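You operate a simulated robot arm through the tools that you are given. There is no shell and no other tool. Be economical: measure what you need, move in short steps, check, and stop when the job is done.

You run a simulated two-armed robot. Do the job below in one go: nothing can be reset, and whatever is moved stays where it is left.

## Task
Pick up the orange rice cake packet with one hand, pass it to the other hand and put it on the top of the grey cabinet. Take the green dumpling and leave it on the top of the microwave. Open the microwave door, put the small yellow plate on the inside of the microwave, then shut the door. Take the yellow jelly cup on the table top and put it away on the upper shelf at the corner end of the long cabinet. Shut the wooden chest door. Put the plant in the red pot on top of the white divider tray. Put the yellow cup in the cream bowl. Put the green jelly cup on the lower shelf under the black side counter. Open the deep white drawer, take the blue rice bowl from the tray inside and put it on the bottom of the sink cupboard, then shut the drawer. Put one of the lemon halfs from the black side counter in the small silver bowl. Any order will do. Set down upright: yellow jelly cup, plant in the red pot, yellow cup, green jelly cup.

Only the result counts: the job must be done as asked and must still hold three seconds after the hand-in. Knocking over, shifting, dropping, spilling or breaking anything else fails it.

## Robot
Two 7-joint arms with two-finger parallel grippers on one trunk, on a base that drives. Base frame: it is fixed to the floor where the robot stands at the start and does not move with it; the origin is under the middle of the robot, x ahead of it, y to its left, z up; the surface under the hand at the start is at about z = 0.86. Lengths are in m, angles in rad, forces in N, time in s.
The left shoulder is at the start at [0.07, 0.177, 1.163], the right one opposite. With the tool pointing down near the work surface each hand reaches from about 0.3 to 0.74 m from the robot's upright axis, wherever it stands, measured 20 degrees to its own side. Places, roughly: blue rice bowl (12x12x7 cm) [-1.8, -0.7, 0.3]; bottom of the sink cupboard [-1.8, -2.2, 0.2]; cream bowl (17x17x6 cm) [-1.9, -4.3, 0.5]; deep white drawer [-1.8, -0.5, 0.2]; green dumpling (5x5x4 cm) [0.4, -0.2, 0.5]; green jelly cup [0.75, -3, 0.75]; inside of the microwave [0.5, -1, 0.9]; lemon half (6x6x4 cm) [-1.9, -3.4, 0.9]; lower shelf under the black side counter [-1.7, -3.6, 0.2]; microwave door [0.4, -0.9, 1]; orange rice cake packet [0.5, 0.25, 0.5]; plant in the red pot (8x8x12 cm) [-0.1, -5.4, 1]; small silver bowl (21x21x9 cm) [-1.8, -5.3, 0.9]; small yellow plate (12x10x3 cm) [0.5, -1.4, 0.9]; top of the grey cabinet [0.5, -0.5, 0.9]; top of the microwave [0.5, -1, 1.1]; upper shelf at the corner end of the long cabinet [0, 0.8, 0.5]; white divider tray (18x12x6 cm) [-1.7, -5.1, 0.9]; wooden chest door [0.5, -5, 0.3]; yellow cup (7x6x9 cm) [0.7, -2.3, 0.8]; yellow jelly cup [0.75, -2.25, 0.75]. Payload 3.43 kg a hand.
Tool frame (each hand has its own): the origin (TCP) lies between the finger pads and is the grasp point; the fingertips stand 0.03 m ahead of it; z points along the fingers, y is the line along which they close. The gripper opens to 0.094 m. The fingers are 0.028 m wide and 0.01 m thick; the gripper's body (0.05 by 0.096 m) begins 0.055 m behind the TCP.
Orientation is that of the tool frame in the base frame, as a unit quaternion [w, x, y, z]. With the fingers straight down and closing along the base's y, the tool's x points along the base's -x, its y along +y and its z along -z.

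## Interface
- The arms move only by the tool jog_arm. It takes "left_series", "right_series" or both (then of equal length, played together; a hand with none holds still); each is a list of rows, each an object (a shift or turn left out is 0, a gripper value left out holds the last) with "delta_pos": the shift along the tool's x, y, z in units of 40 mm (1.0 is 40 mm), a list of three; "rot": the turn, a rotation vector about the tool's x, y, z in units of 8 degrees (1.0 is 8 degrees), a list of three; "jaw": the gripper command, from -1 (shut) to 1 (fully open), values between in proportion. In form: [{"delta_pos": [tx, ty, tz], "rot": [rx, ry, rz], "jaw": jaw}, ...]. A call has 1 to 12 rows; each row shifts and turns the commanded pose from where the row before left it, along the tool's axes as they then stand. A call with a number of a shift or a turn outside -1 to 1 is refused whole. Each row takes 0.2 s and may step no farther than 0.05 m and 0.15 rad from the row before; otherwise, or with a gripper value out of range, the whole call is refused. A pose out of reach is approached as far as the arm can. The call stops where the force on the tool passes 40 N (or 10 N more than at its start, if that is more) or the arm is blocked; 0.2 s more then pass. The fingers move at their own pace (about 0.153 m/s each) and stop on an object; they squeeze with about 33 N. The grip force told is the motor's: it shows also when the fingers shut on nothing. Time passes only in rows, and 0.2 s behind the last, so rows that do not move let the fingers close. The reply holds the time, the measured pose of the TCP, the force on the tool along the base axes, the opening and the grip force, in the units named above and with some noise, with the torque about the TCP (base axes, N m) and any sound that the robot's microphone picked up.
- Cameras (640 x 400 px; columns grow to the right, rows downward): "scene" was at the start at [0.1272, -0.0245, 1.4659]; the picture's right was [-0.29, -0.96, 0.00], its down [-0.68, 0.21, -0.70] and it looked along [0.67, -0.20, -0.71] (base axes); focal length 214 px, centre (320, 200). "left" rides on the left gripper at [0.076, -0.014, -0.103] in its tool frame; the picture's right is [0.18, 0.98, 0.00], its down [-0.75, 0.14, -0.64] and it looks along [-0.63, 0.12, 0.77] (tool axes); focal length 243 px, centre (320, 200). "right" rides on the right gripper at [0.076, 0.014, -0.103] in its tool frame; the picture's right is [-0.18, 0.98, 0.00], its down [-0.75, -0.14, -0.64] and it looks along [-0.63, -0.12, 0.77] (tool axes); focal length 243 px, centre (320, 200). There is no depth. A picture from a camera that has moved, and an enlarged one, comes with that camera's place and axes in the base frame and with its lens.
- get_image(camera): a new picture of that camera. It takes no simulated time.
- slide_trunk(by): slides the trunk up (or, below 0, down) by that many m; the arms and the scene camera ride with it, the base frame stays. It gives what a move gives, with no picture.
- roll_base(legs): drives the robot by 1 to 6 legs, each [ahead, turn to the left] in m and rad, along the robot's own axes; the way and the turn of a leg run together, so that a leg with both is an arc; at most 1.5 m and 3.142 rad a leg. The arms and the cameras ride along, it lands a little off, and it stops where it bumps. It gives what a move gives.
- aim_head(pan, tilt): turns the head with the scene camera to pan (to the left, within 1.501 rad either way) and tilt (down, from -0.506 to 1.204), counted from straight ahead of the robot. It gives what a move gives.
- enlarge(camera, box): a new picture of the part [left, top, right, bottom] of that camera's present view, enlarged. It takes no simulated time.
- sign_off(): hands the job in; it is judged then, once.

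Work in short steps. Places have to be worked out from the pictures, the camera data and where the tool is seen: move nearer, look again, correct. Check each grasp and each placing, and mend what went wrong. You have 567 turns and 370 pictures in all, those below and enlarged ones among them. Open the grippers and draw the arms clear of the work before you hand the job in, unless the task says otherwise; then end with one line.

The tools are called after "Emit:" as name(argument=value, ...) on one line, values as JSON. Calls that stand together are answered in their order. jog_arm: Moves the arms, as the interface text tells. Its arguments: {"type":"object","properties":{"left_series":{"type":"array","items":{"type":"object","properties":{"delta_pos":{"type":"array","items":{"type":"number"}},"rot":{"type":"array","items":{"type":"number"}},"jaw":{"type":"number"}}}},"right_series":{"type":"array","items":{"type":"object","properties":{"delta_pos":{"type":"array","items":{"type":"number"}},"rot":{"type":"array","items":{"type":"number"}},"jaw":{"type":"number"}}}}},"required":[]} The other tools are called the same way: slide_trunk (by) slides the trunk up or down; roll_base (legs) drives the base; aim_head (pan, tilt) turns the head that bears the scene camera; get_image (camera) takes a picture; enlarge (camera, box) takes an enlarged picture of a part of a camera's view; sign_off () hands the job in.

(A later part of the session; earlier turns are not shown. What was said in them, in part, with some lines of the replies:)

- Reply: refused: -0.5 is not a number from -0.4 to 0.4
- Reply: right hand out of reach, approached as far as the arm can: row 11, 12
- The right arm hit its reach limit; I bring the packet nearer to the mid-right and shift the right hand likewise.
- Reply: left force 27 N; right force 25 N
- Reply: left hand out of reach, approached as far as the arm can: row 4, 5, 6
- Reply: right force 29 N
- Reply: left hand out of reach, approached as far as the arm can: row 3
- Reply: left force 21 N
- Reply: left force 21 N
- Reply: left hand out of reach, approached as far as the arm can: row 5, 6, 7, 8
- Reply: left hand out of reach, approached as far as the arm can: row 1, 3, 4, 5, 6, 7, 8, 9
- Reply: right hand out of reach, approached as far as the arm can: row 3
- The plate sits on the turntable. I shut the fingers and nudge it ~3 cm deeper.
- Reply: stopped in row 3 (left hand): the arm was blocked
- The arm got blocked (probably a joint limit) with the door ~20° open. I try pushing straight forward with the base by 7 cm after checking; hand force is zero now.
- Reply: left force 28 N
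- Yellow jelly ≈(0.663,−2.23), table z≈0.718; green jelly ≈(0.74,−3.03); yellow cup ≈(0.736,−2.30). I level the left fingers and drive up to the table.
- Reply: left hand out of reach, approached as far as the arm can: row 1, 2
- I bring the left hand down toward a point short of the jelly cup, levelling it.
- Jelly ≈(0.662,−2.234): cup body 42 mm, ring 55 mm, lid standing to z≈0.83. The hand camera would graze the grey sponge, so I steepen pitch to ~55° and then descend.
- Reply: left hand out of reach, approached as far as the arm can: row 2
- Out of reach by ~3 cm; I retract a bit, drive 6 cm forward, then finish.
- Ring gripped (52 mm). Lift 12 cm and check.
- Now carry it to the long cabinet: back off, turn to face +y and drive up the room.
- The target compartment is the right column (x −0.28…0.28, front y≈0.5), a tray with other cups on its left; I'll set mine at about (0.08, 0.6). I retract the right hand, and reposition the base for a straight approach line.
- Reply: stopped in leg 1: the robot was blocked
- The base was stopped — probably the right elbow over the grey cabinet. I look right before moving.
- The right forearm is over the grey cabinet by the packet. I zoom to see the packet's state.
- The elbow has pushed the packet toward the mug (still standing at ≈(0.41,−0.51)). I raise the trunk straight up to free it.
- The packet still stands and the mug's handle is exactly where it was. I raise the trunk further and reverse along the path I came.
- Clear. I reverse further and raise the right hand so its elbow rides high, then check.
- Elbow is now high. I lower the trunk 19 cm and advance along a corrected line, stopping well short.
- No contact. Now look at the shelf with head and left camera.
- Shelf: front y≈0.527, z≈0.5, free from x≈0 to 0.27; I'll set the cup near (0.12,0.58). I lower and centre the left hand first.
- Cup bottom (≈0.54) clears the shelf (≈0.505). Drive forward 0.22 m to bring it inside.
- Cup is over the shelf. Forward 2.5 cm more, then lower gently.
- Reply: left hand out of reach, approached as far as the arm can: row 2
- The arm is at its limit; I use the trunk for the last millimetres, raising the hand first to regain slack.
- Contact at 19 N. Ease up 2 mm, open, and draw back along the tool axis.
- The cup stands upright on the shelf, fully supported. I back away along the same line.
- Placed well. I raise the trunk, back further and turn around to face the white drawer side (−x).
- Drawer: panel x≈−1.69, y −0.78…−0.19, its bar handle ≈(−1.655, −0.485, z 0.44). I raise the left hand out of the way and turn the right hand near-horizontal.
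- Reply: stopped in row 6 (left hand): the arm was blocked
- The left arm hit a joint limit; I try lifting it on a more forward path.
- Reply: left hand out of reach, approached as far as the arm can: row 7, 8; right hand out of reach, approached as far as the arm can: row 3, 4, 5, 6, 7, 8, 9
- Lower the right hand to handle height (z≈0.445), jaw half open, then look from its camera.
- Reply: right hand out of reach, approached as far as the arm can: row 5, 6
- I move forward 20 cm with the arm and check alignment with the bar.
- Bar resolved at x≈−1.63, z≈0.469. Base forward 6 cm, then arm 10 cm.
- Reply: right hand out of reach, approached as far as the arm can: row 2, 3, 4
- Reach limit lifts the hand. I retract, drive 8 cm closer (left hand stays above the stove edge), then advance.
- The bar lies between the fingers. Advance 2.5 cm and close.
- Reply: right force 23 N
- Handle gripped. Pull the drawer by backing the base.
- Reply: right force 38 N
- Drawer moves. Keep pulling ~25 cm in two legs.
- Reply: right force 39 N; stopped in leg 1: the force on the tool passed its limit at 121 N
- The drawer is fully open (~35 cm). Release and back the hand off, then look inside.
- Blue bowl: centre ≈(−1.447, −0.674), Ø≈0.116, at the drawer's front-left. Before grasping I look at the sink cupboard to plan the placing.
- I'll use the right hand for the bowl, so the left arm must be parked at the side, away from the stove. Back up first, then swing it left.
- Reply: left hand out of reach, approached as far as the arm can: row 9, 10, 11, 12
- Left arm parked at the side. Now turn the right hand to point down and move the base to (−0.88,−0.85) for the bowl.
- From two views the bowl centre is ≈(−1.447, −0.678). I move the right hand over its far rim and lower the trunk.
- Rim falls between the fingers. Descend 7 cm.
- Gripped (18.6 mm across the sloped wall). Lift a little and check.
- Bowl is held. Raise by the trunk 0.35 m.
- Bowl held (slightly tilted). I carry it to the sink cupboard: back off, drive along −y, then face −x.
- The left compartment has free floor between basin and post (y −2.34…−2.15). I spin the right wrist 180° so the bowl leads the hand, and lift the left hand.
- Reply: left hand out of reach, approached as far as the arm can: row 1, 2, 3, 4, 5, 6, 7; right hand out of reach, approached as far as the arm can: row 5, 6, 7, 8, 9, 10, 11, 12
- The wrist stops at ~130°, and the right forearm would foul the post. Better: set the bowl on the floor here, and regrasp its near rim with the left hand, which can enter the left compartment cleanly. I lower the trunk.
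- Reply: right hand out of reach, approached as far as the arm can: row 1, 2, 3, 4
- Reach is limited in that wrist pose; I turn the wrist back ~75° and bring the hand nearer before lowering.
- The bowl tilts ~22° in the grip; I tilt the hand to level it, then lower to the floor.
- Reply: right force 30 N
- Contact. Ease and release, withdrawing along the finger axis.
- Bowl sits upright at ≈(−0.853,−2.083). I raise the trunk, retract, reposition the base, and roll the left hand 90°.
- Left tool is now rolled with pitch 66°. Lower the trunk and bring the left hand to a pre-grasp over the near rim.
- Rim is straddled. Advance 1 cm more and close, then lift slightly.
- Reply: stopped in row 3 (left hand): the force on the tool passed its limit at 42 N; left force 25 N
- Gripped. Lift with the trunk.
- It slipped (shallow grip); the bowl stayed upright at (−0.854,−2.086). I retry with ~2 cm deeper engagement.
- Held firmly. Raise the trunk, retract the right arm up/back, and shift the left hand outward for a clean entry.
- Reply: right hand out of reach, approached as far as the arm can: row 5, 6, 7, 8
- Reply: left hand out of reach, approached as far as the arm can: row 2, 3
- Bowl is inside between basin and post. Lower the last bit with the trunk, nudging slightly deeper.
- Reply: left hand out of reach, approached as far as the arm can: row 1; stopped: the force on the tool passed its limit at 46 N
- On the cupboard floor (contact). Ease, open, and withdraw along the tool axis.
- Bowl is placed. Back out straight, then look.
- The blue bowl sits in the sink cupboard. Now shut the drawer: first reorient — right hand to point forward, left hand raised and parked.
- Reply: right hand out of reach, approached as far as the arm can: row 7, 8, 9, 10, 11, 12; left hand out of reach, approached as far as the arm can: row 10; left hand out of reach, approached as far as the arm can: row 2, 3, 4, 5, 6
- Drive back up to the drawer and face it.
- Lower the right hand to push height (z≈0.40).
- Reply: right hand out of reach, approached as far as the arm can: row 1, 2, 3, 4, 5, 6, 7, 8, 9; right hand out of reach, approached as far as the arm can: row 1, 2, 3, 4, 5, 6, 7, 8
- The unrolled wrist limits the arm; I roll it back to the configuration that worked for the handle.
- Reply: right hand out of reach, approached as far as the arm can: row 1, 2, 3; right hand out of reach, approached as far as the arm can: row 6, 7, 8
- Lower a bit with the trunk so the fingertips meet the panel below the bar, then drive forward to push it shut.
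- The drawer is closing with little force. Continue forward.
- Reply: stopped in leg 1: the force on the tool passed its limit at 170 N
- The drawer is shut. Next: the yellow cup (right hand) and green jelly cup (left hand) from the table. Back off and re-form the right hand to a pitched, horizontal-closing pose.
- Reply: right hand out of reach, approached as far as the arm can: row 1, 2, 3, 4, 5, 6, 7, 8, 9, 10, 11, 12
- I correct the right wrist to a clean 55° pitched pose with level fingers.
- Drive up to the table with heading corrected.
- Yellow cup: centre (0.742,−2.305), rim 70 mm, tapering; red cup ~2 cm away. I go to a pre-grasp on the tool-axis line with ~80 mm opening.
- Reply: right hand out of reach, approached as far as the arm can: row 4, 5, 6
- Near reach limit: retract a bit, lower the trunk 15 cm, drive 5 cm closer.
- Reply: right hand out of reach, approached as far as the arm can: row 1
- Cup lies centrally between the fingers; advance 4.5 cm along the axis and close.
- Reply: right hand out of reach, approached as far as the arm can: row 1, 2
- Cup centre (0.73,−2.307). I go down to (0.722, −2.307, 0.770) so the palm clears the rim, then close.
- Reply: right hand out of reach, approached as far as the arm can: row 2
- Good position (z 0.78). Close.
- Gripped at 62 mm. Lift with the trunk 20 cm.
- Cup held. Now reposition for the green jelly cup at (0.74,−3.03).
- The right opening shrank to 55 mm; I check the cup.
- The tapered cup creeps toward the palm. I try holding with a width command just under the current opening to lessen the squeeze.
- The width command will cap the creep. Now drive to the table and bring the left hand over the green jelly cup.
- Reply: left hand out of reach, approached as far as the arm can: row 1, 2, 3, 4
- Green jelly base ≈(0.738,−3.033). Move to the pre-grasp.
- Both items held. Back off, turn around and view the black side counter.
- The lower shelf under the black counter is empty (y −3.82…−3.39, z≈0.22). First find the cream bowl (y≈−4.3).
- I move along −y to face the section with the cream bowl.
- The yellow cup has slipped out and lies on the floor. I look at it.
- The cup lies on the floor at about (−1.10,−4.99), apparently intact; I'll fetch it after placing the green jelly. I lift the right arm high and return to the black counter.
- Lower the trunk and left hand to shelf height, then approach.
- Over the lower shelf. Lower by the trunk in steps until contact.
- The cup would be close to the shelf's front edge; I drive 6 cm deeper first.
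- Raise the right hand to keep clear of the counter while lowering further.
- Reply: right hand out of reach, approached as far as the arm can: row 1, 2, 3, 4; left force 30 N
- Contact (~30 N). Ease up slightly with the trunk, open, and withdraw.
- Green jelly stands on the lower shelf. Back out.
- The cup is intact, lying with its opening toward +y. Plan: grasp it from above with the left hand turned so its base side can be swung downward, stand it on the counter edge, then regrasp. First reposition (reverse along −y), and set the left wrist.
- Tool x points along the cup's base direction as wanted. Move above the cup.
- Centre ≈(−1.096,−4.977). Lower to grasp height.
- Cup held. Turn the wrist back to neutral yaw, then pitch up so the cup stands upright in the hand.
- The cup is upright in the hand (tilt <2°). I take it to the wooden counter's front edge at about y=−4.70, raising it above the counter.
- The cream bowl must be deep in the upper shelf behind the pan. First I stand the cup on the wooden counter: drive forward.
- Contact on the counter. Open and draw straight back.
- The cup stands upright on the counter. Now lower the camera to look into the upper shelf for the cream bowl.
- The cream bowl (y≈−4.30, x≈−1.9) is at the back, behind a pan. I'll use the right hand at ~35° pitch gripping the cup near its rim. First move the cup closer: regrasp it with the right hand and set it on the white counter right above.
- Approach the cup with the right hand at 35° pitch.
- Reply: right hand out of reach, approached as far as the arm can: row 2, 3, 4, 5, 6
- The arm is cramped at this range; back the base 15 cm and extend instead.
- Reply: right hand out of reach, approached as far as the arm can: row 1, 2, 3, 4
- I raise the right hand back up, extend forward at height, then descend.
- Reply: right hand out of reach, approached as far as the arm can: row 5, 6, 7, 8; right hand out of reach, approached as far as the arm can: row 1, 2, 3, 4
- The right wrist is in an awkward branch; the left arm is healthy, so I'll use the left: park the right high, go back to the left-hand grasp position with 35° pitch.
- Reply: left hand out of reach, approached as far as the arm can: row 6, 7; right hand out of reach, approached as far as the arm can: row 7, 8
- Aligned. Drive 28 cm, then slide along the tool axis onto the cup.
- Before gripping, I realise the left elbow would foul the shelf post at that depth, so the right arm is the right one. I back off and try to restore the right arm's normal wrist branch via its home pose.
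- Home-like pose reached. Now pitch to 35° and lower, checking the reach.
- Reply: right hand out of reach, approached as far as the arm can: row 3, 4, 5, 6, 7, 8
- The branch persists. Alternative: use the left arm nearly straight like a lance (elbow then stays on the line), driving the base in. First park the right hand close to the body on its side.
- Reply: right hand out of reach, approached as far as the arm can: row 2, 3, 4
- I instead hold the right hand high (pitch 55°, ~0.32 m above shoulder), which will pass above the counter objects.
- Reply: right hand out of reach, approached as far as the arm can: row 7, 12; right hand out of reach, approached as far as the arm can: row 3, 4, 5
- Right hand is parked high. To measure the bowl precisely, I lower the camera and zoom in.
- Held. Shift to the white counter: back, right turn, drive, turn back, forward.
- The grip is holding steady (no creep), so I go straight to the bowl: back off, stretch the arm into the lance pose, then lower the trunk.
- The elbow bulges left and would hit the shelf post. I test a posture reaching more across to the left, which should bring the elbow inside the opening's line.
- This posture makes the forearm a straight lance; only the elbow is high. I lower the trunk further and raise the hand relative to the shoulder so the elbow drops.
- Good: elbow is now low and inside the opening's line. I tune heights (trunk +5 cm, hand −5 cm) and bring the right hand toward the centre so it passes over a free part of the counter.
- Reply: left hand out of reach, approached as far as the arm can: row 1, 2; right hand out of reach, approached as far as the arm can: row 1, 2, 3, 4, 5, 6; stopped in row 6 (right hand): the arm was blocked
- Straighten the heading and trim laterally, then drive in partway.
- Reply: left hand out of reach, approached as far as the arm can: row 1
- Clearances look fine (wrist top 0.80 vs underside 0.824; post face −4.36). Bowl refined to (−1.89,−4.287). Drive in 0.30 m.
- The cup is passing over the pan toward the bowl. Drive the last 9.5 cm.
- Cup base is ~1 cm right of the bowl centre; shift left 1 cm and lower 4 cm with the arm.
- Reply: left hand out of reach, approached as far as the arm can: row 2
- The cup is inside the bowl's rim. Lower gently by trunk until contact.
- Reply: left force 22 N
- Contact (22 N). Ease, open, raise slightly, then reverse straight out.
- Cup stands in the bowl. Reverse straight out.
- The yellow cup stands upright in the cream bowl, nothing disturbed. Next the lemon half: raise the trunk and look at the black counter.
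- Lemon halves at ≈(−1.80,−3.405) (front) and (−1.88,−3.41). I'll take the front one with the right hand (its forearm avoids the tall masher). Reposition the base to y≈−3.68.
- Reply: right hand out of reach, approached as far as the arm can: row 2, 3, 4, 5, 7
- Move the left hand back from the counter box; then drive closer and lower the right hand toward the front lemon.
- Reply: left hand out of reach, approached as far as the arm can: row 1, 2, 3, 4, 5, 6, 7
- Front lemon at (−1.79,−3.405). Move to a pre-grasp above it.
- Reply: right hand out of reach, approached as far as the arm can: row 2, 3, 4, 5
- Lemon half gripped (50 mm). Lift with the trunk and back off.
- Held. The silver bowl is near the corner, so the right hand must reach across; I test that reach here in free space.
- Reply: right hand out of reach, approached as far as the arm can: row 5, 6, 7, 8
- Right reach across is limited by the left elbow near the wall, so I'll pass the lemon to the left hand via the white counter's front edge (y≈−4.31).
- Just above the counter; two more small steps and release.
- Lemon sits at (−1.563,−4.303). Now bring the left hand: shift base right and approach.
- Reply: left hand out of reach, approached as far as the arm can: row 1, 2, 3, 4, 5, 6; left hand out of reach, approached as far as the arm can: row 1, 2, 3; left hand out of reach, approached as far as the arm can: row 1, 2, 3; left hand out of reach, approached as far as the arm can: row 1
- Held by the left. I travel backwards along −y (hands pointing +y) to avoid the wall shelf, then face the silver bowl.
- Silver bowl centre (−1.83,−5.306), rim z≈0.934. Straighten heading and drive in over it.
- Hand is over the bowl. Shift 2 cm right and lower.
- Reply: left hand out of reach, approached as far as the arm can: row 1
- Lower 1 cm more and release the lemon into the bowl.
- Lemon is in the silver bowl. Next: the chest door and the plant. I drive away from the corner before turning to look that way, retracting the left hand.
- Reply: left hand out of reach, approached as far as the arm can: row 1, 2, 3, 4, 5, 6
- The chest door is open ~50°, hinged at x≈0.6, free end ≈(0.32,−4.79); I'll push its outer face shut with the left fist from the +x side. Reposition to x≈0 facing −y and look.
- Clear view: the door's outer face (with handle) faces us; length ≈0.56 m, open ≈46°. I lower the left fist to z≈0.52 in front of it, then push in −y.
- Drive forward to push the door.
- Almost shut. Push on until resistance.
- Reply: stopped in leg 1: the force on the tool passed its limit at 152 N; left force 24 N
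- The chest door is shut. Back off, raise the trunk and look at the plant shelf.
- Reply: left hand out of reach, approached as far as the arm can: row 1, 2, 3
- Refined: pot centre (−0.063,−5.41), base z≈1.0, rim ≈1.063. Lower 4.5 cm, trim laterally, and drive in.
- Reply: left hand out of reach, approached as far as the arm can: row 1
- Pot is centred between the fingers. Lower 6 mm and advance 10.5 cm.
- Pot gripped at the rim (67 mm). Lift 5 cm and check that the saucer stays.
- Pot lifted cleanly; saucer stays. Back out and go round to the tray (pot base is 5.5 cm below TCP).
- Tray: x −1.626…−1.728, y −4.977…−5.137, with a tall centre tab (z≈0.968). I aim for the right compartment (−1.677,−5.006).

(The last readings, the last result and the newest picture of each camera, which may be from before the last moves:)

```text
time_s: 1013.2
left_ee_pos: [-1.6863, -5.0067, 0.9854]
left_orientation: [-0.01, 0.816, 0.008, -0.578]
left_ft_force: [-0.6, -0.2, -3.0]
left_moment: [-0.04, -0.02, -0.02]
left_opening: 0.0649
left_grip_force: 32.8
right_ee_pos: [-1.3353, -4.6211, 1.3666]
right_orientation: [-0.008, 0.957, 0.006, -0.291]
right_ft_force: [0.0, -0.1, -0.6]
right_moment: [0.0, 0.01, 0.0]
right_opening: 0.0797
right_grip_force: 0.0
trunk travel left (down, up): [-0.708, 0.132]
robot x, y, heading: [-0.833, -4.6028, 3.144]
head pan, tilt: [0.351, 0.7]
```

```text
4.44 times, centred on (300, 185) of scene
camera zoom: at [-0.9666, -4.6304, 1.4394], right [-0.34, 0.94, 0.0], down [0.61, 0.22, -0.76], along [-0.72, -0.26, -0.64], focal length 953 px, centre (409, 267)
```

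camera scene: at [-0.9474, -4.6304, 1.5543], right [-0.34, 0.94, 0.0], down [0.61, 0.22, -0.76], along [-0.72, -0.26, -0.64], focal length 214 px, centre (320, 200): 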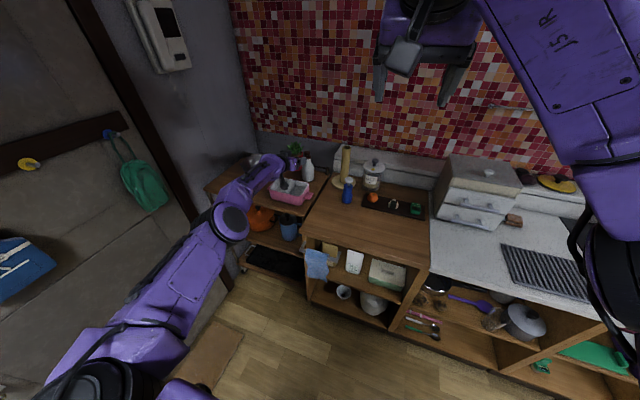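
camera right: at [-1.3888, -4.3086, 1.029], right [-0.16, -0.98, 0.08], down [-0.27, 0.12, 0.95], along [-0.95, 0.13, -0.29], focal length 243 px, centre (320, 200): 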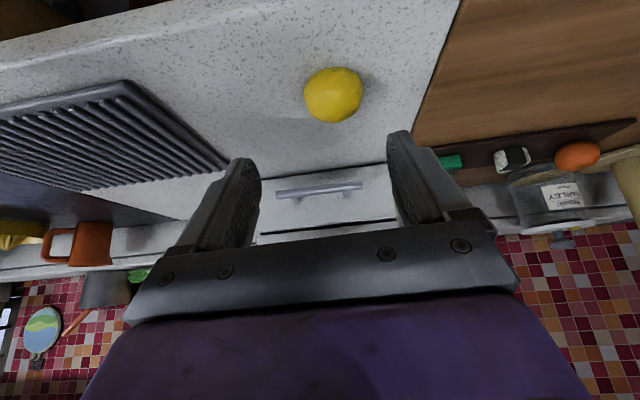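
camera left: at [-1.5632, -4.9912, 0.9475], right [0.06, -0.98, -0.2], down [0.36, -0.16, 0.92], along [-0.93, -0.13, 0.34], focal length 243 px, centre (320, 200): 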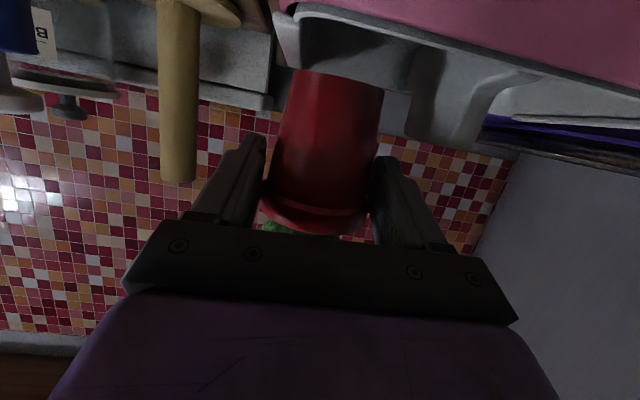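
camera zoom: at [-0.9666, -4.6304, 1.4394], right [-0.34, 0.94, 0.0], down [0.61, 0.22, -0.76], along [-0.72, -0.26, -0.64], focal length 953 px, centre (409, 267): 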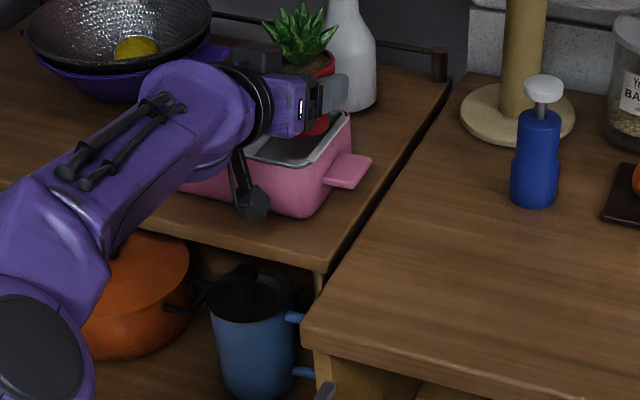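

The tall tab blocks the finger, so I should hold the pot higher. I set the pot on the wooden counter to regrip near its rim: raise, back off and shift right.

Emit:
slide_trunk(by=0.12)

Emit:
roll_base(legs=[[-0.25, 0], [0, -1.575], [0.31, 0], [0, 1.571], [0.11, 0]])

Emit:
aim_head(pan=0.35, tilt=0.6)

Emit:
get_image(camera="scene")

```text
time_s: 1014.7
left_ee_pos: [-1.6869, -5.0062, 1.1041]
left_orientation: [-0.01, 0.816, 0.009, -0.578]
left_ft_force: [0.6, -0.1, -2.6]
left_moment: [0.02, -0.04, 0.03]
left_opening: 0.0647
left_grip_force: 33.1
right_ee_pos: [-1.3353, -4.6213, 1.4871]
right_orientation: [-0.008, 0.957, 0.007, -0.29]
right_ft_force: [-0.3, -0.2, 0.0]
right_moment: [0.03, 0.04, -0.01]
right_opening: 0.08
right_grip_force: 0.0
trunk travel left (down, up): [-0.828, 0.012]
robot x, y, heading: [-0.8332, -4.5984, 3.14]
head pan, tilt: [0.351, 0.7]
```

```text
time_s: 1026.7
left_ee_pos: [-1.5292, -4.7098, 1.117]
left_orientation: [-0.006, 0.811, 0.016, -0.584]
left_ft_force: [2.4, -0.5, -0.6]
left_moment: [0.0, -0.15, -0.04]
left_opening: 0.0642
left_grip_force: 33.3
right_ee_pos: [-1.1778, -4.3178, 1.4944]
right_orientation: [-0.006, 0.954, 0.015, -0.298]
right_ft_force: [1.8, -0.1, 0.7]
right_moment: [0.02, 0.03, -0.04]
right_opening: 0.0801
right_grip_force: 0.1
trunk travel left (down, up): [-0.828, 0.012]
robot x, y, heading: [-0.695, -4.2894, -3.131]
head pan, tilt: [0.351, 0.7]
```

```text
time_s: 1027.4
left_ee_pos: [-1.5362, -4.7091, 1.1111]
left_orientation: [-0.006, 0.813, 0.015, -0.582]
left_ft_force: [1.3, 0.0, -2.2]
left_moment: [0.0, -0.04, 0.0]
left_opening: 0.0642
left_grip_force: 33.3
right_ee_pos: [-1.1859, -4.318, 1.4901]
right_orientation: [-0.006, 0.955, 0.014, -0.295]
right_ft_force: [-0.1, 0.2, 0.2]
right_moment: [-0.03, 0.04, -0.01]
right_opening: 0.0799
right_grip_force: 0.1
trunk travel left (down, up): [-0.828, 0.012]
robot x, y, heading: [-0.6954, -4.2898, -3.126]
head pan, tilt: [0.351, 0.6]
```

```text
38 pictures are left
camera scene: at [-0.8242, -4.3216, 1.5685], right [-0.36, 0.93, 0.0], down [0.53, 0.2, -0.83], along [-0.77, -0.29, -0.56], focal length 214 px, centre (320, 200)
```

scene: 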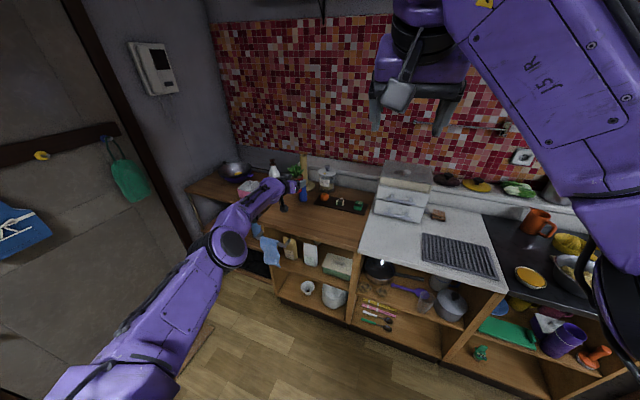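

Emit:
roll_base(legs=[[0.012, 0]])

Emit:
slide_trunk(by=-0.18)

Emit:
slide_trunk(by=-0.01)

Emit:
slide_trunk(by=-0.008)

```text
time_s: 1028.1
left_ee_pos: [-1.5491, -4.7085, 1.1124]
left_orientation: [-0.006, 0.813, 0.016, -0.582]
left_ft_force: [-0.1, 0.3, -2.5]
left_moment: [-0.01, -0.07, 0.01]
left_opening: 0.0642
left_grip_force: 33.0
right_ee_pos: [-1.1992, -4.3186, 1.4899]
right_orientation: [-0.006, 0.956, 0.015, -0.294]
right_ft_force: [0.5, -0.9, -0.1]
right_moment: [0.0, 0.0, 0.01]
right_opening: 0.0797
right_grip_force: 0.1
trunk travel left (down, up): [-0.828, 0.012]
robot x, y, heading: [-0.7081, -4.2847, -3.129]
head pan, tilt: [0.351, 0.6]
```

```text
time_s: 1030.1
left_ee_pos: [-1.553, -4.71, 0.9279]
left_orientation: [-0.007, 0.814, 0.015, -0.58]
left_ft_force: [0.1, 0.2, -1.9]
left_moment: [0.0, -0.02, -0.02]
left_opening: 0.064
left_grip_force: 33.3
right_ee_pos: [-1.2032, -4.3179, 1.308]
right_orientation: [-0.006, 0.956, 0.015, -0.293]
right_ft_force: [-0.4, -0.7, 0.1]
right_moment: [-0.03, 0.0, -0.02]
right_opening: 0.0799
right_grip_force: 0.0
trunk travel left (down, up): [-0.648, 0.192]
robot x, y, heading: [-0.7044, -4.2905, -3.127]
head pan, tilt: [0.351, 0.6]
```

```text
time_s: 1030.7
left_ee_pos: [-1.5526, -4.7096, 0.9197]
left_orientation: [-0.006, 0.814, 0.016, -0.58]
left_ft_force: [-0.1, -0.9, -3.0]
left_moment: [-0.01, -0.04, 0.0]
left_opening: 0.0642
left_grip_force: 33.1
right_ee_pos: [-1.2027, -4.3179, 1.2974]
right_orientation: [-0.005, 0.956, 0.015, -0.294]
right_ft_force: [0.5, -0.3, 0.4]
right_moment: [-0.01, 0.02, 0.01]
right_opening: 0.08
right_grip_force: 0.0
trunk travel left (down, up): [-0.638, 0.202]
robot x, y, heading: [-0.7054, -4.2881, -3.13]
head pan, tilt: [0.351, 0.6]
```

```text
time_s: 1031.3
left_ee_pos: [-1.5519, -4.7099, 0.9117]
left_orientation: [-0.005, 0.814, 0.017, -0.581]
left_ft_force: [-0.9, -0.4, 1.5]
left_moment: [0.09, 0.08, 0.03]
left_opening: 0.0641
left_grip_force: 32.8
right_ee_pos: [-1.2019, -4.3165, 1.2906]
right_orientation: [-0.006, 0.956, 0.014, -0.294]
right_ft_force: [-0.7, 0.2, 0.1]
right_moment: [-0.04, 0.0, 0.0]
right_opening: 0.0798
right_grip_force: 0.0
trunk travel left (down, up): [-0.63, 0.21]
robot x, y, heading: [-0.7086, -4.2901, -3.128]
head pan, tilt: [0.351, 0.6]
```

Touching the counter. Open, raise 2.3 cm, flatten the pitch to ~5°, and regrip near the rim.

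Emit:
jog_arm(left_series=[{"jaw": 0.6}, {"jaw": 1}, {"jaw": 1}])

Emit:
slide_trunk(by=0.022)

Emit:
jog_arm(left_series=[{"rot": [0, -0.8, 0]}, {"rot": [0, -0.8, 0]}])

Emit:
get_image(camera="left")

```text
time_s: 1032.1
left_ee_pos: [-1.5502, -4.7094, 0.9122]
left_orientation: [-0.007, 0.814, 0.015, -0.581]
left_ft_force: [0.3, 1.0, -0.1]
left_moment: [0.0, -0.02, 0.0]
left_opening: 0.0941
left_grip_force: 0.0
right_ee_pos: [-1.2019, -4.317, 1.291]
right_orientation: [-0.006, 0.956, 0.015, -0.294]
right_ft_force: [0.6, 0.0, -1.0]
right_moment: [0.0, 0.02, 0.01]
right_opening: 0.08
right_grip_force: 0.1
trunk travel left (down, up): [-0.63, 0.21]
robot x, y, heading: [-0.7099, -4.2846, -3.128]
head pan, tilt: [0.351, 0.6]
```

```text
time_s: 1032.8
left_ee_pos: [-1.5511, -4.7108, 0.9334]
left_orientation: [-0.006, 0.814, 0.016, -0.581]
left_ft_force: [-0.5, -0.2, -0.2]
left_moment: [-0.04, -0.01, -0.03]
left_opening: 0.0942
left_grip_force: 0.1
right_ee_pos: [-1.2028, -4.3176, 1.3142]
right_orientation: [-0.006, 0.956, 0.015, -0.294]
right_ft_force: [0.2, 0.4, -0.8]
right_moment: [0.04, 0.02, -0.03]
right_opening: 0.0799
right_grip_force: 0.0
trunk travel left (down, up): [-0.652, 0.188]
robot x, y, heading: [-0.7074, -4.288, -3.129]
head pan, tilt: [0.351, 0.6]
```

```text
time_s: 1033.4
left_ee_pos: [-1.5524, -4.71, 0.9309]
left_orientation: [-0.002, 0.746, 0.014, -0.665]
left_ft_force: [0.3, -0.2, 0.0]
left_moment: [0.0, 0.01, 0.01]
left_opening: 0.094
left_grip_force: 0.0
right_ee_pos: [-1.2041, -4.3179, 1.3134]
right_orientation: [-0.007, 0.956, 0.014, -0.292]
right_ft_force: [0.3, 0.3, -0.2]
right_moment: [-0.02, -0.02, 0.0]
right_opening: 0.0798
right_grip_force: 0.0
trunk travel left (down, up): [-0.652, 0.188]
robot x, y, heading: [-0.7091, -4.2869, -3.131]
head pan, tilt: [0.351, 0.6]
```

```text
37 pictures are left
camera left: at [-1.4401, -4.6926, 0.8672], right [0.04, -0.98, -0.2], down [0.56, -0.15, 0.82], along [-0.83, -0.15, 0.54], focal length 243 px, centre (320, 200)
```

left: 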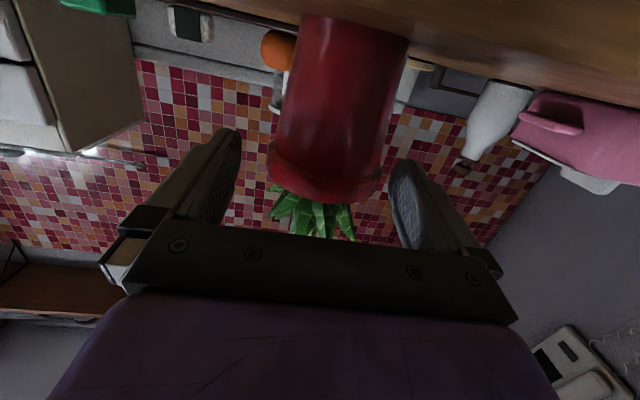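

Emit:
jog_arm(left_series=[{"delta_pos": [0.1, 0, 0], "jaw": 0.6}, {"jaw": -1}, {"jaw": -1}])

Emit:
slide_trunk(by=0.18)

Emit:
get_image(camera="left")

```text
time_s: 1034.2
left_ee_pos: [-1.5485, -4.7103, 0.9329]
left_orientation: [-0.001, 0.743, 0.019, -0.669]
left_ft_force: [-2.7, -4.2, 12.5]
left_moment: [-0.03, 0.4, 0.1]
left_opening: 0.0753
left_grip_force: 33.2
right_ee_pos: [-1.1988, -4.3172, 1.3138]
right_orientation: [-0.004, 0.956, 0.016, -0.294]
right_ft_force: [-1.0, 0.0, -0.3]
right_moment: [0.01, 0.01, 0.0]
right_opening: 0.0799
right_grip_force: 0.1
trunk travel left (down, up): [-0.652, 0.188]
robot x, y, heading: [-0.7057, -4.2889, -3.128]
head pan, tilt: [0.351, 0.6]
```

```text
time_s: 1036.2
left_ee_pos: [-1.5514, -4.7088, 1.1104]
left_orientation: [-0.004, 0.745, 0.017, -0.667]
left_ft_force: [-0.2, -0.1, -2.8]
left_moment: [0.02, -0.07, -0.01]
left_opening: 0.0752
left_grip_force: 32.9
right_ee_pos: [-1.2036, -4.3181, 1.493]
right_orientation: [-0.006, 0.956, 0.015, -0.293]
right_ft_force: [0.5, 0.3, -0.3]
right_moment: [0.06, 0.02, -0.03]
right_opening: 0.0799
right_grip_force: 0.0
trunk travel left (down, up): [-0.832, 0.008]
robot x, y, heading: [-0.7018, -4.2881, -3.132]
head pan, tilt: [0.351, 0.6]
```

```text
36 pictures are left
camera left: at [-1.4401, -4.692, 1.0446], right [0.04, -0.98, -0.21], down [0.56, -0.15, 0.81], along [-0.83, -0.15, 0.54], focal length 243 px, centre (320, 200)
```

left: 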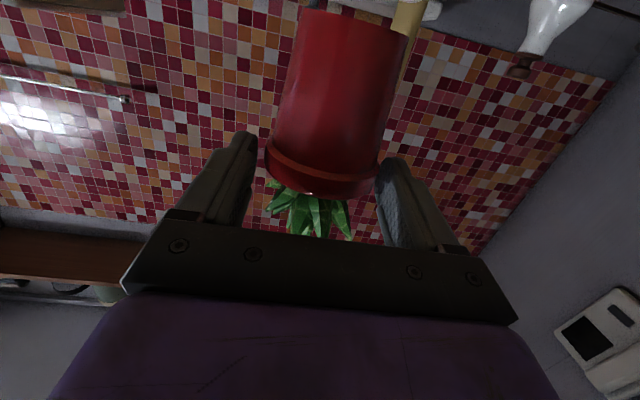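

Regripped at the rim (75 mm), base 7.1 cm below TCP. Return to the tray: target TCP (−1.687,−5.019).

Emit:
roll_base(legs=[[-0.12, 0], [0, -1.58], [-0.31, 0], [0, 1.571], [0.2, 0]])

Emit:
get_image(camera="left")

```text
time_s: 1047.9
left_ee_pos: [-1.6263, -5.0133, 1.112]
left_orientation: [-0.006, 0.744, 0.014, -0.668]
left_ft_force: [0.7, 0.6, -2.1]
left_moment: [0.02, -0.06, -0.01]
left_opening: 0.0749
left_grip_force: 32.5
right_ee_pos: [-1.2737, -4.6253, 1.4944]
right_orientation: [-0.006, 0.956, 0.011, -0.294]
right_ft_force: [1.2, 0.1, -0.1]
right_moment: [0.02, 0.05, -0.01]
right_opening: 0.0797
right_grip_force: 0.0
trunk travel left (down, up): [-0.832, 0.008]
robot x, y, heading: [-0.7792, -4.6019, -3.135]
head pan, tilt: [0.351, 0.6]
```

```text
35 pictures are left
camera left: at [-1.5148, -4.9968, 1.0471], right [0.03, -0.98, -0.21], down [0.56, -0.16, 0.81], along [-0.83, -0.14, 0.54], focal length 243 px, centre (320, 200)
```

left: 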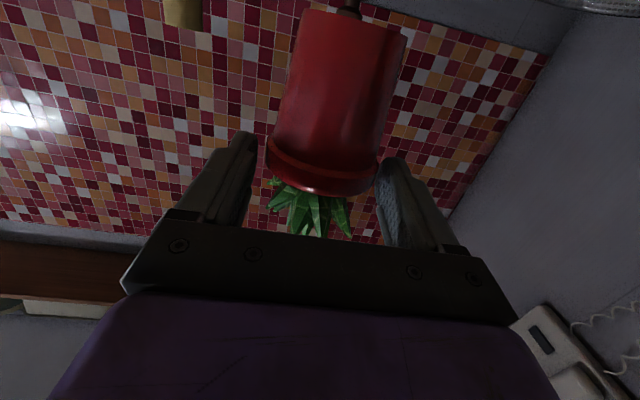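

Emit:
roll_base(legs=[[0.06, 0]])

Emit:
jog_arm(left_series=[{"delta_pos": [0, 0.12, 0]}])

Emit:
slide_trunk(by=-0.1)

Emit:
aim_head(pan=0.4, tilt=0.7)

Emit:
enlarge(camera="scene", box=[240, 130, 380, 230])

Emit:
get_image(camera="left")

```text
time_s: 1048.9
left_ee_pos: [-1.6789, -5.0175, 1.1183]
left_orientation: [-0.006, 0.742, 0.015, -0.671]
left_ft_force: [0.2, 0.6, -1.7]
left_moment: [0.04, -0.08, 0.01]
left_opening: 0.0749
left_grip_force: 32.9
right_ee_pos: [-1.3225, -4.627, 1.4988]
right_orientation: [-0.006, 0.954, 0.013, -0.3]
right_ft_force: [0.8, 0.1, 1.8]
right_moment: [0.01, 0.04, -0.02]
right_opening: 0.0799
right_grip_force: 0.0
trunk travel left (down, up): [-0.832, 0.008]
robot x, y, heading: [-0.8421, -4.6025, -3.133]
head pan, tilt: [0.351, 0.6]
```

```text
time_s: 1049.3
left_ee_pos: [-1.6928, -5.0214, 1.1059]
left_orientation: [-0.006, 0.746, 0.014, -0.666]
left_ft_force: [-1.0, 0.7, -4.1]
left_moment: [0.0, -0.03, 0.04]
left_opening: 0.0752
left_grip_force: 33.1
right_ee_pos: [-1.3418, -4.6266, 1.4911]
right_orientation: [-0.005, 0.956, 0.013, -0.293]
right_ft_force: [0.3, 0.5, 0.4]
right_moment: [0.03, -0.04, 0.0]
right_opening: 0.0801
right_grip_force: 0.0
trunk travel left (down, up): [-0.832, 0.008]
robot x, y, heading: [-0.844, -4.6009, -3.136]
head pan, tilt: [0.351, 0.6]
```

```text
time_s: 1050.6
left_ee_pos: [-1.6859, -5.0226, 1.0123]
left_orientation: [-0.006, 0.744, 0.014, -0.669]
left_ft_force: [-0.2, -0.4, -2.7]
left_moment: [-0.01, -0.05, 0.04]
left_opening: 0.0754
left_grip_force: 33.2
right_ee_pos: [-1.3316, -4.6264, 1.3952]
right_orientation: [-0.007, 0.955, 0.012, -0.297]
right_ft_force: [0.2, 0.4, 0.0]
right_moment: [-0.01, 0.0, -0.01]
right_opening: 0.0799
right_grip_force: 0.1
trunk travel left (down, up): [-0.732, 0.108]
robot x, y, heading: [-0.8424, -4.5953, -3.135]
head pan, tilt: [0.351, 0.6]
```

```text
time_s: 1051.3
left_ee_pos: [-1.685, -5.0218, 1.0124]
left_orientation: [-0.005, 0.743, 0.014, -0.669]
left_ft_force: [0.3, 0.4, -2.3]
left_moment: [0.01, -0.09, 0.0]
left_opening: 0.0752
left_grip_force: 33.1
right_ee_pos: [-1.3311, -4.6259, 1.3958]
right_orientation: [-0.007, 0.955, 0.013, -0.296]
right_ft_force: [0.0, -0.1, -0.4]
right_moment: [0.0, 0.0, 0.01]
right_opening: 0.0798
right_grip_force: 0.0
trunk travel left (down, up): [-0.732, 0.108]
robot x, y, heading: [-0.8403, -4.5999, -3.136]
head pan, tilt: [0.4, 0.7]
```

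```text
4.00 times, centred on (310, 180) of scene
camera zoom: at [-0.9698, -4.6346, 1.4634], right [-0.4, 0.92, 0.0], down [0.59, 0.26, -0.76], along [-0.7, -0.3, -0.64], focal length 858 px, centre (360, 280)
```

zoom: 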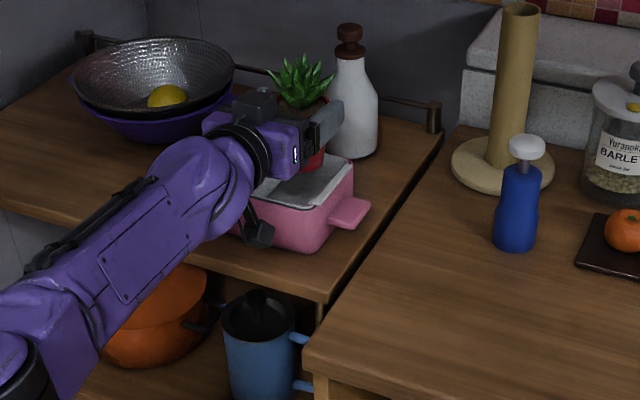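

```text
33 pictures are left
camera left: at [-1.5747, -5.0045, 0.9469], right [0.03, -0.98, -0.21], down [0.56, -0.16, 0.81], along [-0.83, -0.14, 0.54], focal length 243 px, centre (320, 200)
```

left: 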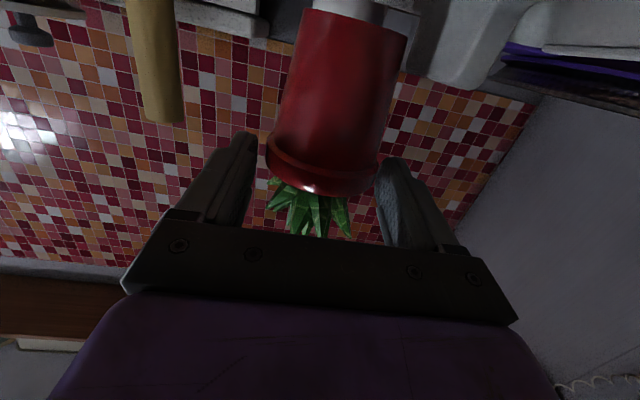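

The pot base is centred over the right compartment. Lower 2.3 cm into it and release.

Emit:
slide_trunk(by=-0.015)

Emit:
slide_trunk(by=-0.008)

Emit:
get_image(camera="left")

```text
time_s: 1051.9
left_ee_pos: [-1.6859, -5.0222, 0.9959]
left_orientation: [-0.006, 0.743, 0.014, -0.669]
left_ft_force: [-0.5, 0.8, -2.6]
left_moment: [-0.02, -0.05, 0.02]
left_opening: 0.0752
left_grip_force: 32.9
right_ee_pos: [-1.3322, -4.6264, 1.3795]
right_orientation: [-0.007, 0.955, 0.013, -0.296]
right_ft_force: [-0.6, -0.7, -0.4]
right_moment: [0.01, 0.01, 0.02]
right_opening: 0.0797
right_grip_force: 0.2
trunk travel left (down, up): [-0.717, 0.123]
robot x, y, heading: [-0.842, -4.6007, -3.135]
head pan, tilt: [0.4, 0.7]
```

```text
time_s: 1052.5
left_ee_pos: [-1.6855, -5.0219, 0.9883]
left_orientation: [-0.005, 0.744, 0.015, -0.668]
left_ft_force: [-0.6, -0.3, -3.0]
left_moment: [0.0, -0.08, -0.02]
left_opening: 0.075
left_grip_force: 33.0
right_ee_pos: [-1.3321, -4.6267, 1.372]
right_orientation: [-0.006, 0.955, 0.012, -0.296]
right_ft_force: [-0.9, 0.7, -1.1]
right_moment: [-0.04, -0.01, -0.01]
right_opening: 0.0799
right_grip_force: 0.1
trunk travel left (down, up): [-0.709, 0.131]
robot x, y, heading: [-0.8392, -4.5977, -3.132]
head pan, tilt: [0.4, 0.7]
```

```text
32 pictures are left
camera left: at [-1.5751, -5.0047, 0.9235], right [0.03, -0.98, -0.21], down [0.56, -0.16, 0.81], along [-0.83, -0.14, 0.54], focal length 243 px, centre (320, 200)
```

left: 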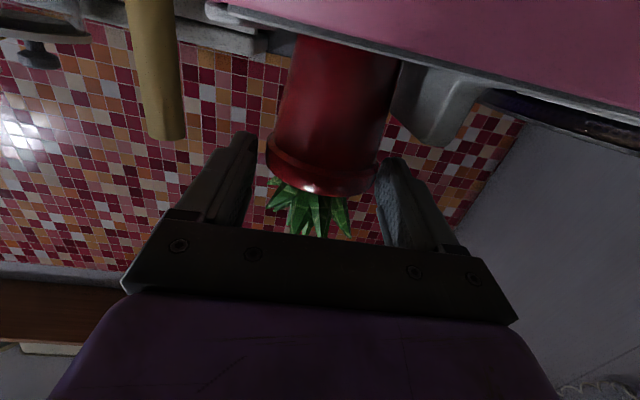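

Base is inside the walls. Lower a bit more, watching force.

Emit:
slide_trunk(by=-0.008)

Emit:
slide_trunk(by=-0.008)

Emit:
get_image(camera="left")

```text
time_s: 1053.1
left_ee_pos: [-1.6858, -5.0224, 0.9803]
left_orientation: [-0.006, 0.743, 0.014, -0.669]
left_ft_force: [-0.3, 0.0, -2.5]
left_moment: [0.02, -0.06, 0.02]
left_opening: 0.075
left_grip_force: 33.1
right_ee_pos: [-1.3324, -4.6265, 1.3642]
right_orientation: [-0.006, 0.955, 0.013, -0.296]
right_ft_force: [-0.3, 0.3, -0.3]
right_moment: [0.02, 0.01, 0.01]
right_opening: 0.0797
right_grip_force: 0.0
trunk travel left (down, up): [-0.701, 0.139]
robot x, y, heading: [-0.8457, -4.5965, -3.134]
head pan, tilt: [0.4, 0.7]
```

```text
time_s: 1053.7
left_ee_pos: [-1.6848, -5.0227, 0.9717]
left_orientation: [-0.007, 0.744, 0.014, -0.668]
left_ft_force: [0.6, 0.4, -2.0]
left_moment: [-0.01, -0.04, -0.03]
left_opening: 0.0751
left_grip_force: 32.7
right_ee_pos: [-1.3315, -4.6273, 1.3561]
right_orientation: [-0.006, 0.955, 0.013, -0.296]
right_ft_force: [-0.2, 0.0, 0.6]
right_moment: [0.01, -0.02, 0.0]
right_opening: 0.0798
right_grip_force: 0.0
trunk travel left (down, up): [-0.693, 0.147]
robot x, y, heading: [-0.8425, -4.6011, -3.132]
head pan, tilt: [0.4, 0.7]
```

```text
31 pictures are left
camera left: at [-1.575, -5.0047, 0.9075], right [0.03, -0.98, -0.21], down [0.56, -0.16, 0.81], along [-0.83, -0.14, 0.54], focal length 243 px, centre (320, 200)
```

left: 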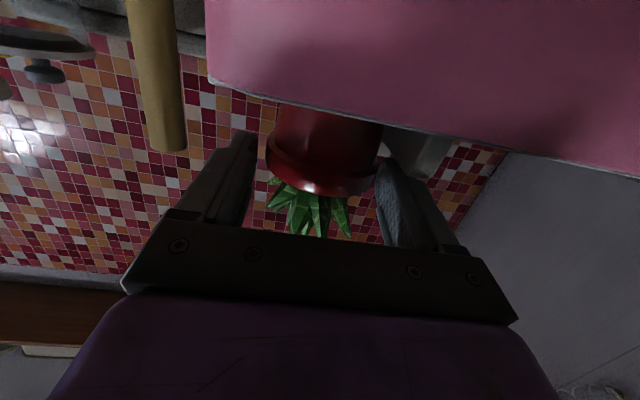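

No contact yet; keep lowering in small steps.

Emit:
slide_trunk(by=-0.007)

Emit:
slide_trunk(by=-0.006)

```text
time_s: 1054.2
left_ee_pos: [-1.6846, -5.0211, 0.9688]
left_orientation: [-0.006, 0.742, 0.013, -0.67]
left_ft_force: [-3.0, -1.0, 10.7]
left_moment: [-0.54, 0.34, -0.06]
left_opening: 0.0749
left_grip_force: 32.5
right_ee_pos: [-1.3302, -4.6251, 1.3504]
right_orientation: [-0.006, 0.955, 0.013, -0.297]
right_ft_force: [-0.5, 0.2, 0.7]
right_moment: [-0.04, 0.0, -0.02]
right_opening: 0.08
right_grip_force: 0.1
trunk travel left (down, up): [-0.686, 0.154]
robot x, y, heading: [-0.8419, -4.5988, -3.138]
head pan, tilt: [0.4, 0.7]
```

```text
time_s: 1054.8
left_ee_pos: [-1.6824, -5.0199, 0.9687]
left_orientation: [-0.005, 0.74, 0.013, -0.673]
left_ft_force: [-8.0, -5.0, 30.5]
left_moment: [-1.43, 1.0, -0.22]
left_opening: 0.075
left_grip_force: 33.3
right_ee_pos: [-1.3267, -4.6227, 1.3469]
right_orientation: [-0.005, 0.955, 0.013, -0.298]
right_ft_force: [0.1, -0.1, -0.3]
right_moment: [-0.02, 0.02, -0.02]
right_opening: 0.08
right_grip_force: 0.1
trunk travel left (down, up): [-0.68, 0.16]
robot x, y, heading: [-0.8425, -4.6035, -3.133]
head pan, tilt: [0.4, 0.7]
```

The left finger rests on the tab; the base is ~1 cm above the floor. Ease up 5 mm and release.

Emit:
slide_trunk(by=0.017)

Emit:
jog_arm(left_series=[{"jaw": 0.75}, {"jaw": 0.9}, {"jaw": 1}, {"jaw": 1}])

Emit:
get_image(camera="left")

```text
time_s: 1055.4
left_ee_pos: [-1.6859, -5.0218, 0.974]
left_orientation: [-0.007, 0.745, 0.014, -0.667]
left_ft_force: [-0.6, 0.0, -3.2]
left_moment: [0.0, -0.07, 0.05]
left_opening: 0.0749
left_grip_force: 33.1
right_ee_pos: [-1.3319, -4.6263, 1.3593]
right_orientation: [-0.007, 0.955, 0.012, -0.296]
right_ft_force: [0.7, 0.0, -0.8]
right_moment: [0.03, -0.02, -0.04]
right_opening: 0.0799
right_grip_force: 0.1
trunk travel left (down, up): [-0.697, 0.143]
robot x, y, heading: [-0.8423, -4.5965, -3.133]
head pan, tilt: [0.4, 0.7]
```

```text
time_s: 1056.4
left_ee_pos: [-1.6851, -5.0218, 0.9771]
left_orientation: [-0.006, 0.743, 0.014, -0.669]
left_ft_force: [0.3, -0.2, 0.1]
left_moment: [-0.02, -0.01, 0.01]
left_opening: 0.094
left_grip_force: 0.0
right_ee_pos: [-1.3321, -4.6258, 1.3607]
right_orientation: [-0.007, 0.955, 0.014, -0.296]
right_ft_force: [-0.5, 0.1, 0.9]
right_moment: [0.01, -0.01, 0.02]
right_opening: 0.0797
right_grip_force: 0.0
trunk travel left (down, up): [-0.697, 0.143]
robot x, y, heading: [-0.8422, -4.6022, -3.133]
head pan, tilt: [0.4, 0.7]
```

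```text
30 pictures are left
camera left: at [-1.5747, -5.0045, 0.912], right [0.03, -0.98, -0.21], down [0.56, -0.16, 0.81], along [-0.83, -0.14, 0.54], focal length 243 px, centre (320, 200)
```

left: 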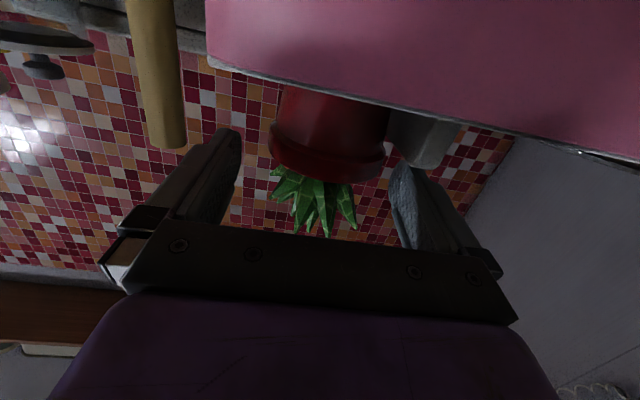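

Pot has settled in the tray. Back straight out and inspect.

Emit:
roll_base(legs=[[-0.4, 0]])

Emit:
aim_head(pan=0.35, tilt=0.45)

Emit:
enlarge(camera="scene", box=[250, 150, 370, 230])

```text
time_s: 1058.9
left_ee_pos: [-1.2941, -5.0136, 0.9764]
left_orientation: [-0.009, 0.743, 0.011, -0.669]
left_ft_force: [0.0, -0.1, 0.4]
left_moment: [-0.02, -0.02, 0.02]
left_opening: 0.0943
left_grip_force: 0.0
right_ee_pos: [-0.9374, -4.6213, 1.3597]
right_orientation: [-0.007, 0.955, 0.009, -0.296]
right_ft_force: [0.2, 0.7, -0.9]
right_moment: [0.05, 0.01, 0.0]
right_opening: 0.0799
right_grip_force: 0.1
trunk travel left (down, up): [-0.697, 0.143]
robot x, y, heading: [-0.4471, -4.5978, -3.143]
head pan, tilt: [0.4, 0.7]
```

```text
time_s: 1059.6
left_ee_pos: [-1.2934, -5.0136, 0.977]
left_orientation: [-0.008, 0.743, 0.012, -0.669]
left_ft_force: [0.1, -0.3, 0.2]
left_moment: [0.02, -0.01, 0.02]
left_opening: 0.0946
left_grip_force: 0.1
right_ee_pos: [-0.9363, -4.6201, 1.3609]
right_orientation: [-0.008, 0.955, 0.009, -0.296]
right_ft_force: [-0.2, -0.3, 0.3]
right_moment: [-0.01, -0.01, -0.04]
right_opening: 0.08
right_grip_force: 0.2
trunk travel left (down, up): [-0.697, 0.143]
robot x, y, heading: [-0.4433, -4.5994, -3.137]
head pan, tilt: [0.351, 0.45]
```

```text
5.00 times, centred on (310, 190) of scene
camera zoom: at [-0.5828, -4.6303, 1.4506], right [-0.34, 0.94, 0.0], down [0.41, 0.15, -0.9], along [-0.84, -0.31, -0.44], focal length 1072 px, centre (370, 250)
```

zoom: 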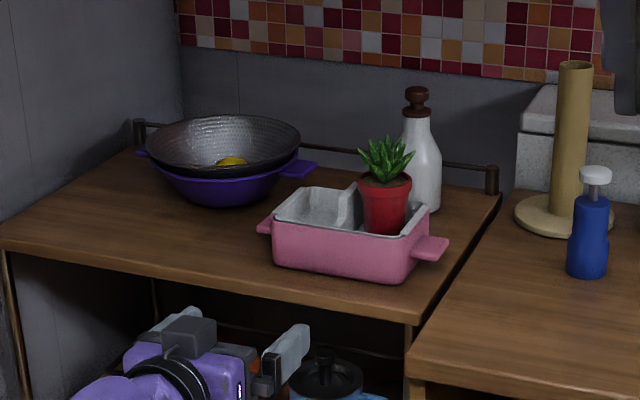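

Plant stands upright in the tray. Before handing in, I drive up the room to verify the grey cabinet and microwave area.

Emit:
roll_base(legs=[[-0.1, 0], [0, -1.575], [1.4, 0], [1.4, 0]])

Emit:
slide_trunk(by=0.13)

Emit:
aim_head(pan=-0.8, tilt=0.4)

Emit:
get_image(camera="scene")

```text
time_s: 1077.9
left_ee_pos: [-0.6918, -0.9258, 0.9773]
left_orientation: [-0.486, 0.525, -0.525, -0.46]
left_ft_force: [0.2, 0.1, 0.5]
left_moment: [0.03, 0.02, -0.01]
left_opening: 0.0941
left_grip_force: 0.0
right_ee_pos: [-0.3102, -1.2939, 1.3593]
right_orientation: [0.217, -0.673, 0.678, 0.2]
right_ft_force: [-0.3, 0.1, 0.1]
right_moment: [-0.01, 0.03, 0.04]
right_opening: 0.0798
right_grip_force: 0.2
trunk travel left (down, up): [-0.697, 0.143]
robot x, y, heading: [-0.2992, -1.7872, 1.546]
head pan, tilt: [0.351, 0.45]
```

```text
time_s: 1079.5
left_ee_pos: [-0.691, -0.9247, 1.1072]
left_orientation: [-0.486, 0.526, -0.526, -0.459]
left_ft_force: [-0.3, 0.0, 0.3]
left_moment: [0.0, 0.0, -0.02]
left_opening: 0.0939
left_grip_force: 0.0
right_ee_pos: [-0.3113, -1.2921, 1.4902]
right_orientation: [0.218, -0.672, 0.679, 0.2]
right_ft_force: [-0.2, 0.3, -0.8]
right_moment: [-0.01, 0.04, -0.01]
right_opening: 0.0799
right_grip_force: 0.0
trunk travel left (down, up): [-0.827, 0.013]
robot x, y, heading: [-0.3064, -1.788, 1.548]
head pan, tilt: [0.351, 0.45]
```

```text
time_s: 1080.8
left_ee_pos: [-0.692, -0.9249, 1.1074]
left_orientation: [0.486, -0.525, 0.526, 0.46]
left_ft_force: [0.2, -0.1, -0.3]
left_moment: [0.0, -0.01, 0.01]
left_opening: 0.0941
left_grip_force: 0.0
right_ee_pos: [-0.3109, -1.2933, 1.4892]
right_orientation: [0.218, -0.672, 0.679, 0.201]
right_ft_force: [-0.9, 0.2, 0.1]
right_moment: [-0.02, 0.02, 0.02]
right_opening: 0.0797
right_grip_force: 0.0
trunk travel left (down, up): [-0.827, 0.013]
robot x, y, heading: [-0.3019, -1.7845, 1.543]
head pan, tilt: [-0.799, 0.4]
```

```text
28 pictures are left
camera scene: at [-0.2333, -1.673, 1.5853], right [0.68, -0.74, 0.0], down [-0.29, -0.26, -0.92], along [0.68, 0.62, -0.39], focal length 214 px, centre (320, 200)
```

scene: 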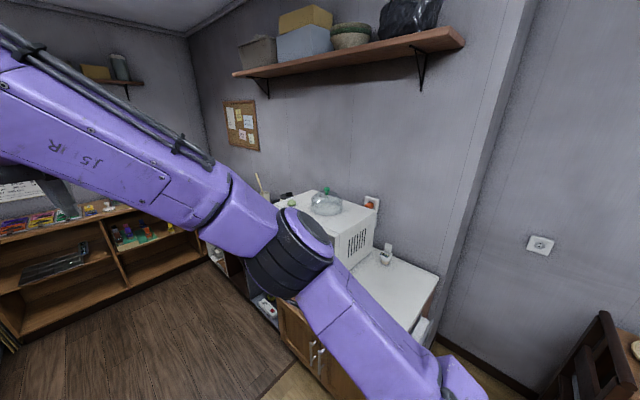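

The right arm blocks the view; I back up, turn partly right and look again.

Emit:
roll_base(legs=[[-0.35, 0], [0, -0.75]])

Emit:
aim_head(pan=0.15, tilt=0.3)

Emit:
get_image(camera="scene")

```text
time_s: 1085.1
left_ee_pos: [-0.0073, -1.2413, 1.1057]
left_orientation: [0.621, -0.295, 0.682, 0.248]
left_ft_force: [0.2, 0.4, 0.1]
left_moment: [-0.03, 0.03, 0.0]
left_opening: 0.0942
left_grip_force: 0.1
right_ee_pos: [0.0186, -1.7712, 1.4907]
right_orientation: [0.277, -0.373, 0.879, 0.106]
right_ft_force: [-0.1, 0.5, 0.4]
right_moment: [0.01, 0.02, -0.01]
right_opening: 0.0798
right_grip_force: 0.2
trunk travel left (down, up): [-0.827, 0.013]
robot x, y, heading: [-0.3141, -2.1352, 0.792]
head pan, tilt: [-0.799, 0.4]
```

```text
time_s: 1086.3
left_ee_pos: [-0.0072, -1.2407, 1.1065]
left_orientation: [0.621, -0.295, 0.683, 0.247]
left_ft_force: [-0.4, 0.5, -0.6]
left_moment: [-0.01, 0.01, -0.02]
left_opening: 0.094
left_grip_force: 0.1
right_ee_pos: [0.0187, -1.7703, 1.4917]
right_orientation: [0.276, -0.374, 0.879, 0.106]
right_ft_force: [0.0, -0.5, -0.1]
right_moment: [-0.02, -0.01, -0.03]
right_opening: 0.0799
right_grip_force: 0.0
trunk travel left (down, up): [-0.827, 0.013]
robot x, y, heading: [-0.304, -2.1338, 0.786]
head pan, tilt: [0.15, 0.3]
```

```text
27 pictures are left
camera scene: at [-0.2214, -2.0248, 1.5945], right [0.8, -0.59, 0.0], down [-0.18, -0.24, -0.96], along [0.57, 0.77, -0.3], focal length 214 px, centre (320, 200)
```

scene: 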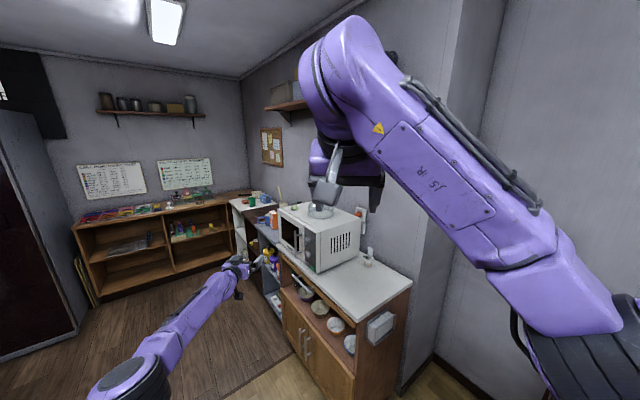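

Emit:
enlarge(camera="scene", box=[160, 170, 370, 290])

```text
3.05 times, centred on (265, 230) of scene
camera zoom: at [-0.2214, -2.0248, 1.5945], right [0.8, -0.59, 0.0], down [-0.18, -0.24, -0.96], along [0.57, 0.77, -0.3], focal length 654 px, centre (488, 109)
```

zoom: 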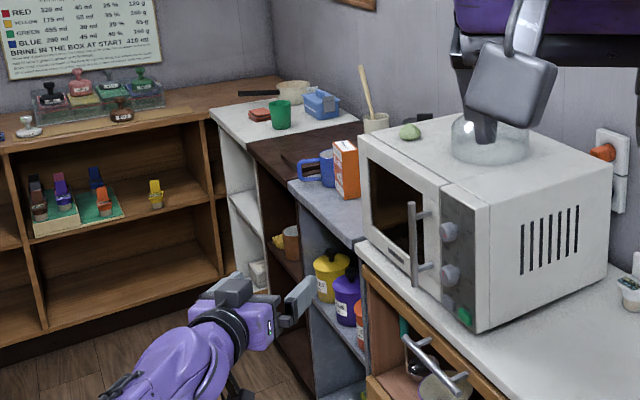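

Everything stands: packet, dumpling, shut microwave, yellow jelly cup. I open both grippers with the arms clear.

Emit:
jog_arm(left_series=[{"jaw": 1}, {"jaw": 1}], right_series=[{"jaw": 1}, {"jaw": 1}])

Emit:
sign_off()

```text
time_s: 1086.9
left_ee_pos: [-0.0069, -1.2418, 1.1066]
left_orientation: [0.621, -0.296, 0.682, 0.249]
left_ft_force: [0.4, -0.1, 0.3]
left_moment: [-0.01, -0.01, -0.01]
left_opening: 0.094
left_grip_force: 0.1
right_ee_pos: [0.0191, -1.7717, 1.4898]
right_orientation: [0.276, -0.374, 0.879, 0.106]
right_ft_force: [-0.3, -0.7, -0.1]
right_moment: [-0.01, -0.02, -0.01]
right_opening: 0.094
right_grip_force: 0.1
trunk travel left (down, up): [-0.827, 0.013]
robot x, y, heading: [-0.3111, -2.1336, 0.788]
head pan, tilt: [0.15, 0.3]
```

```text
The job is handed in.
```

All ten parts of the job are done and handed in, but the yellow cup was dropped once from about 1 m onto the floor (it looked intact) and the right elbow later slid the rice cake packet about 13 cm on the grey cabinet, where it still stands.
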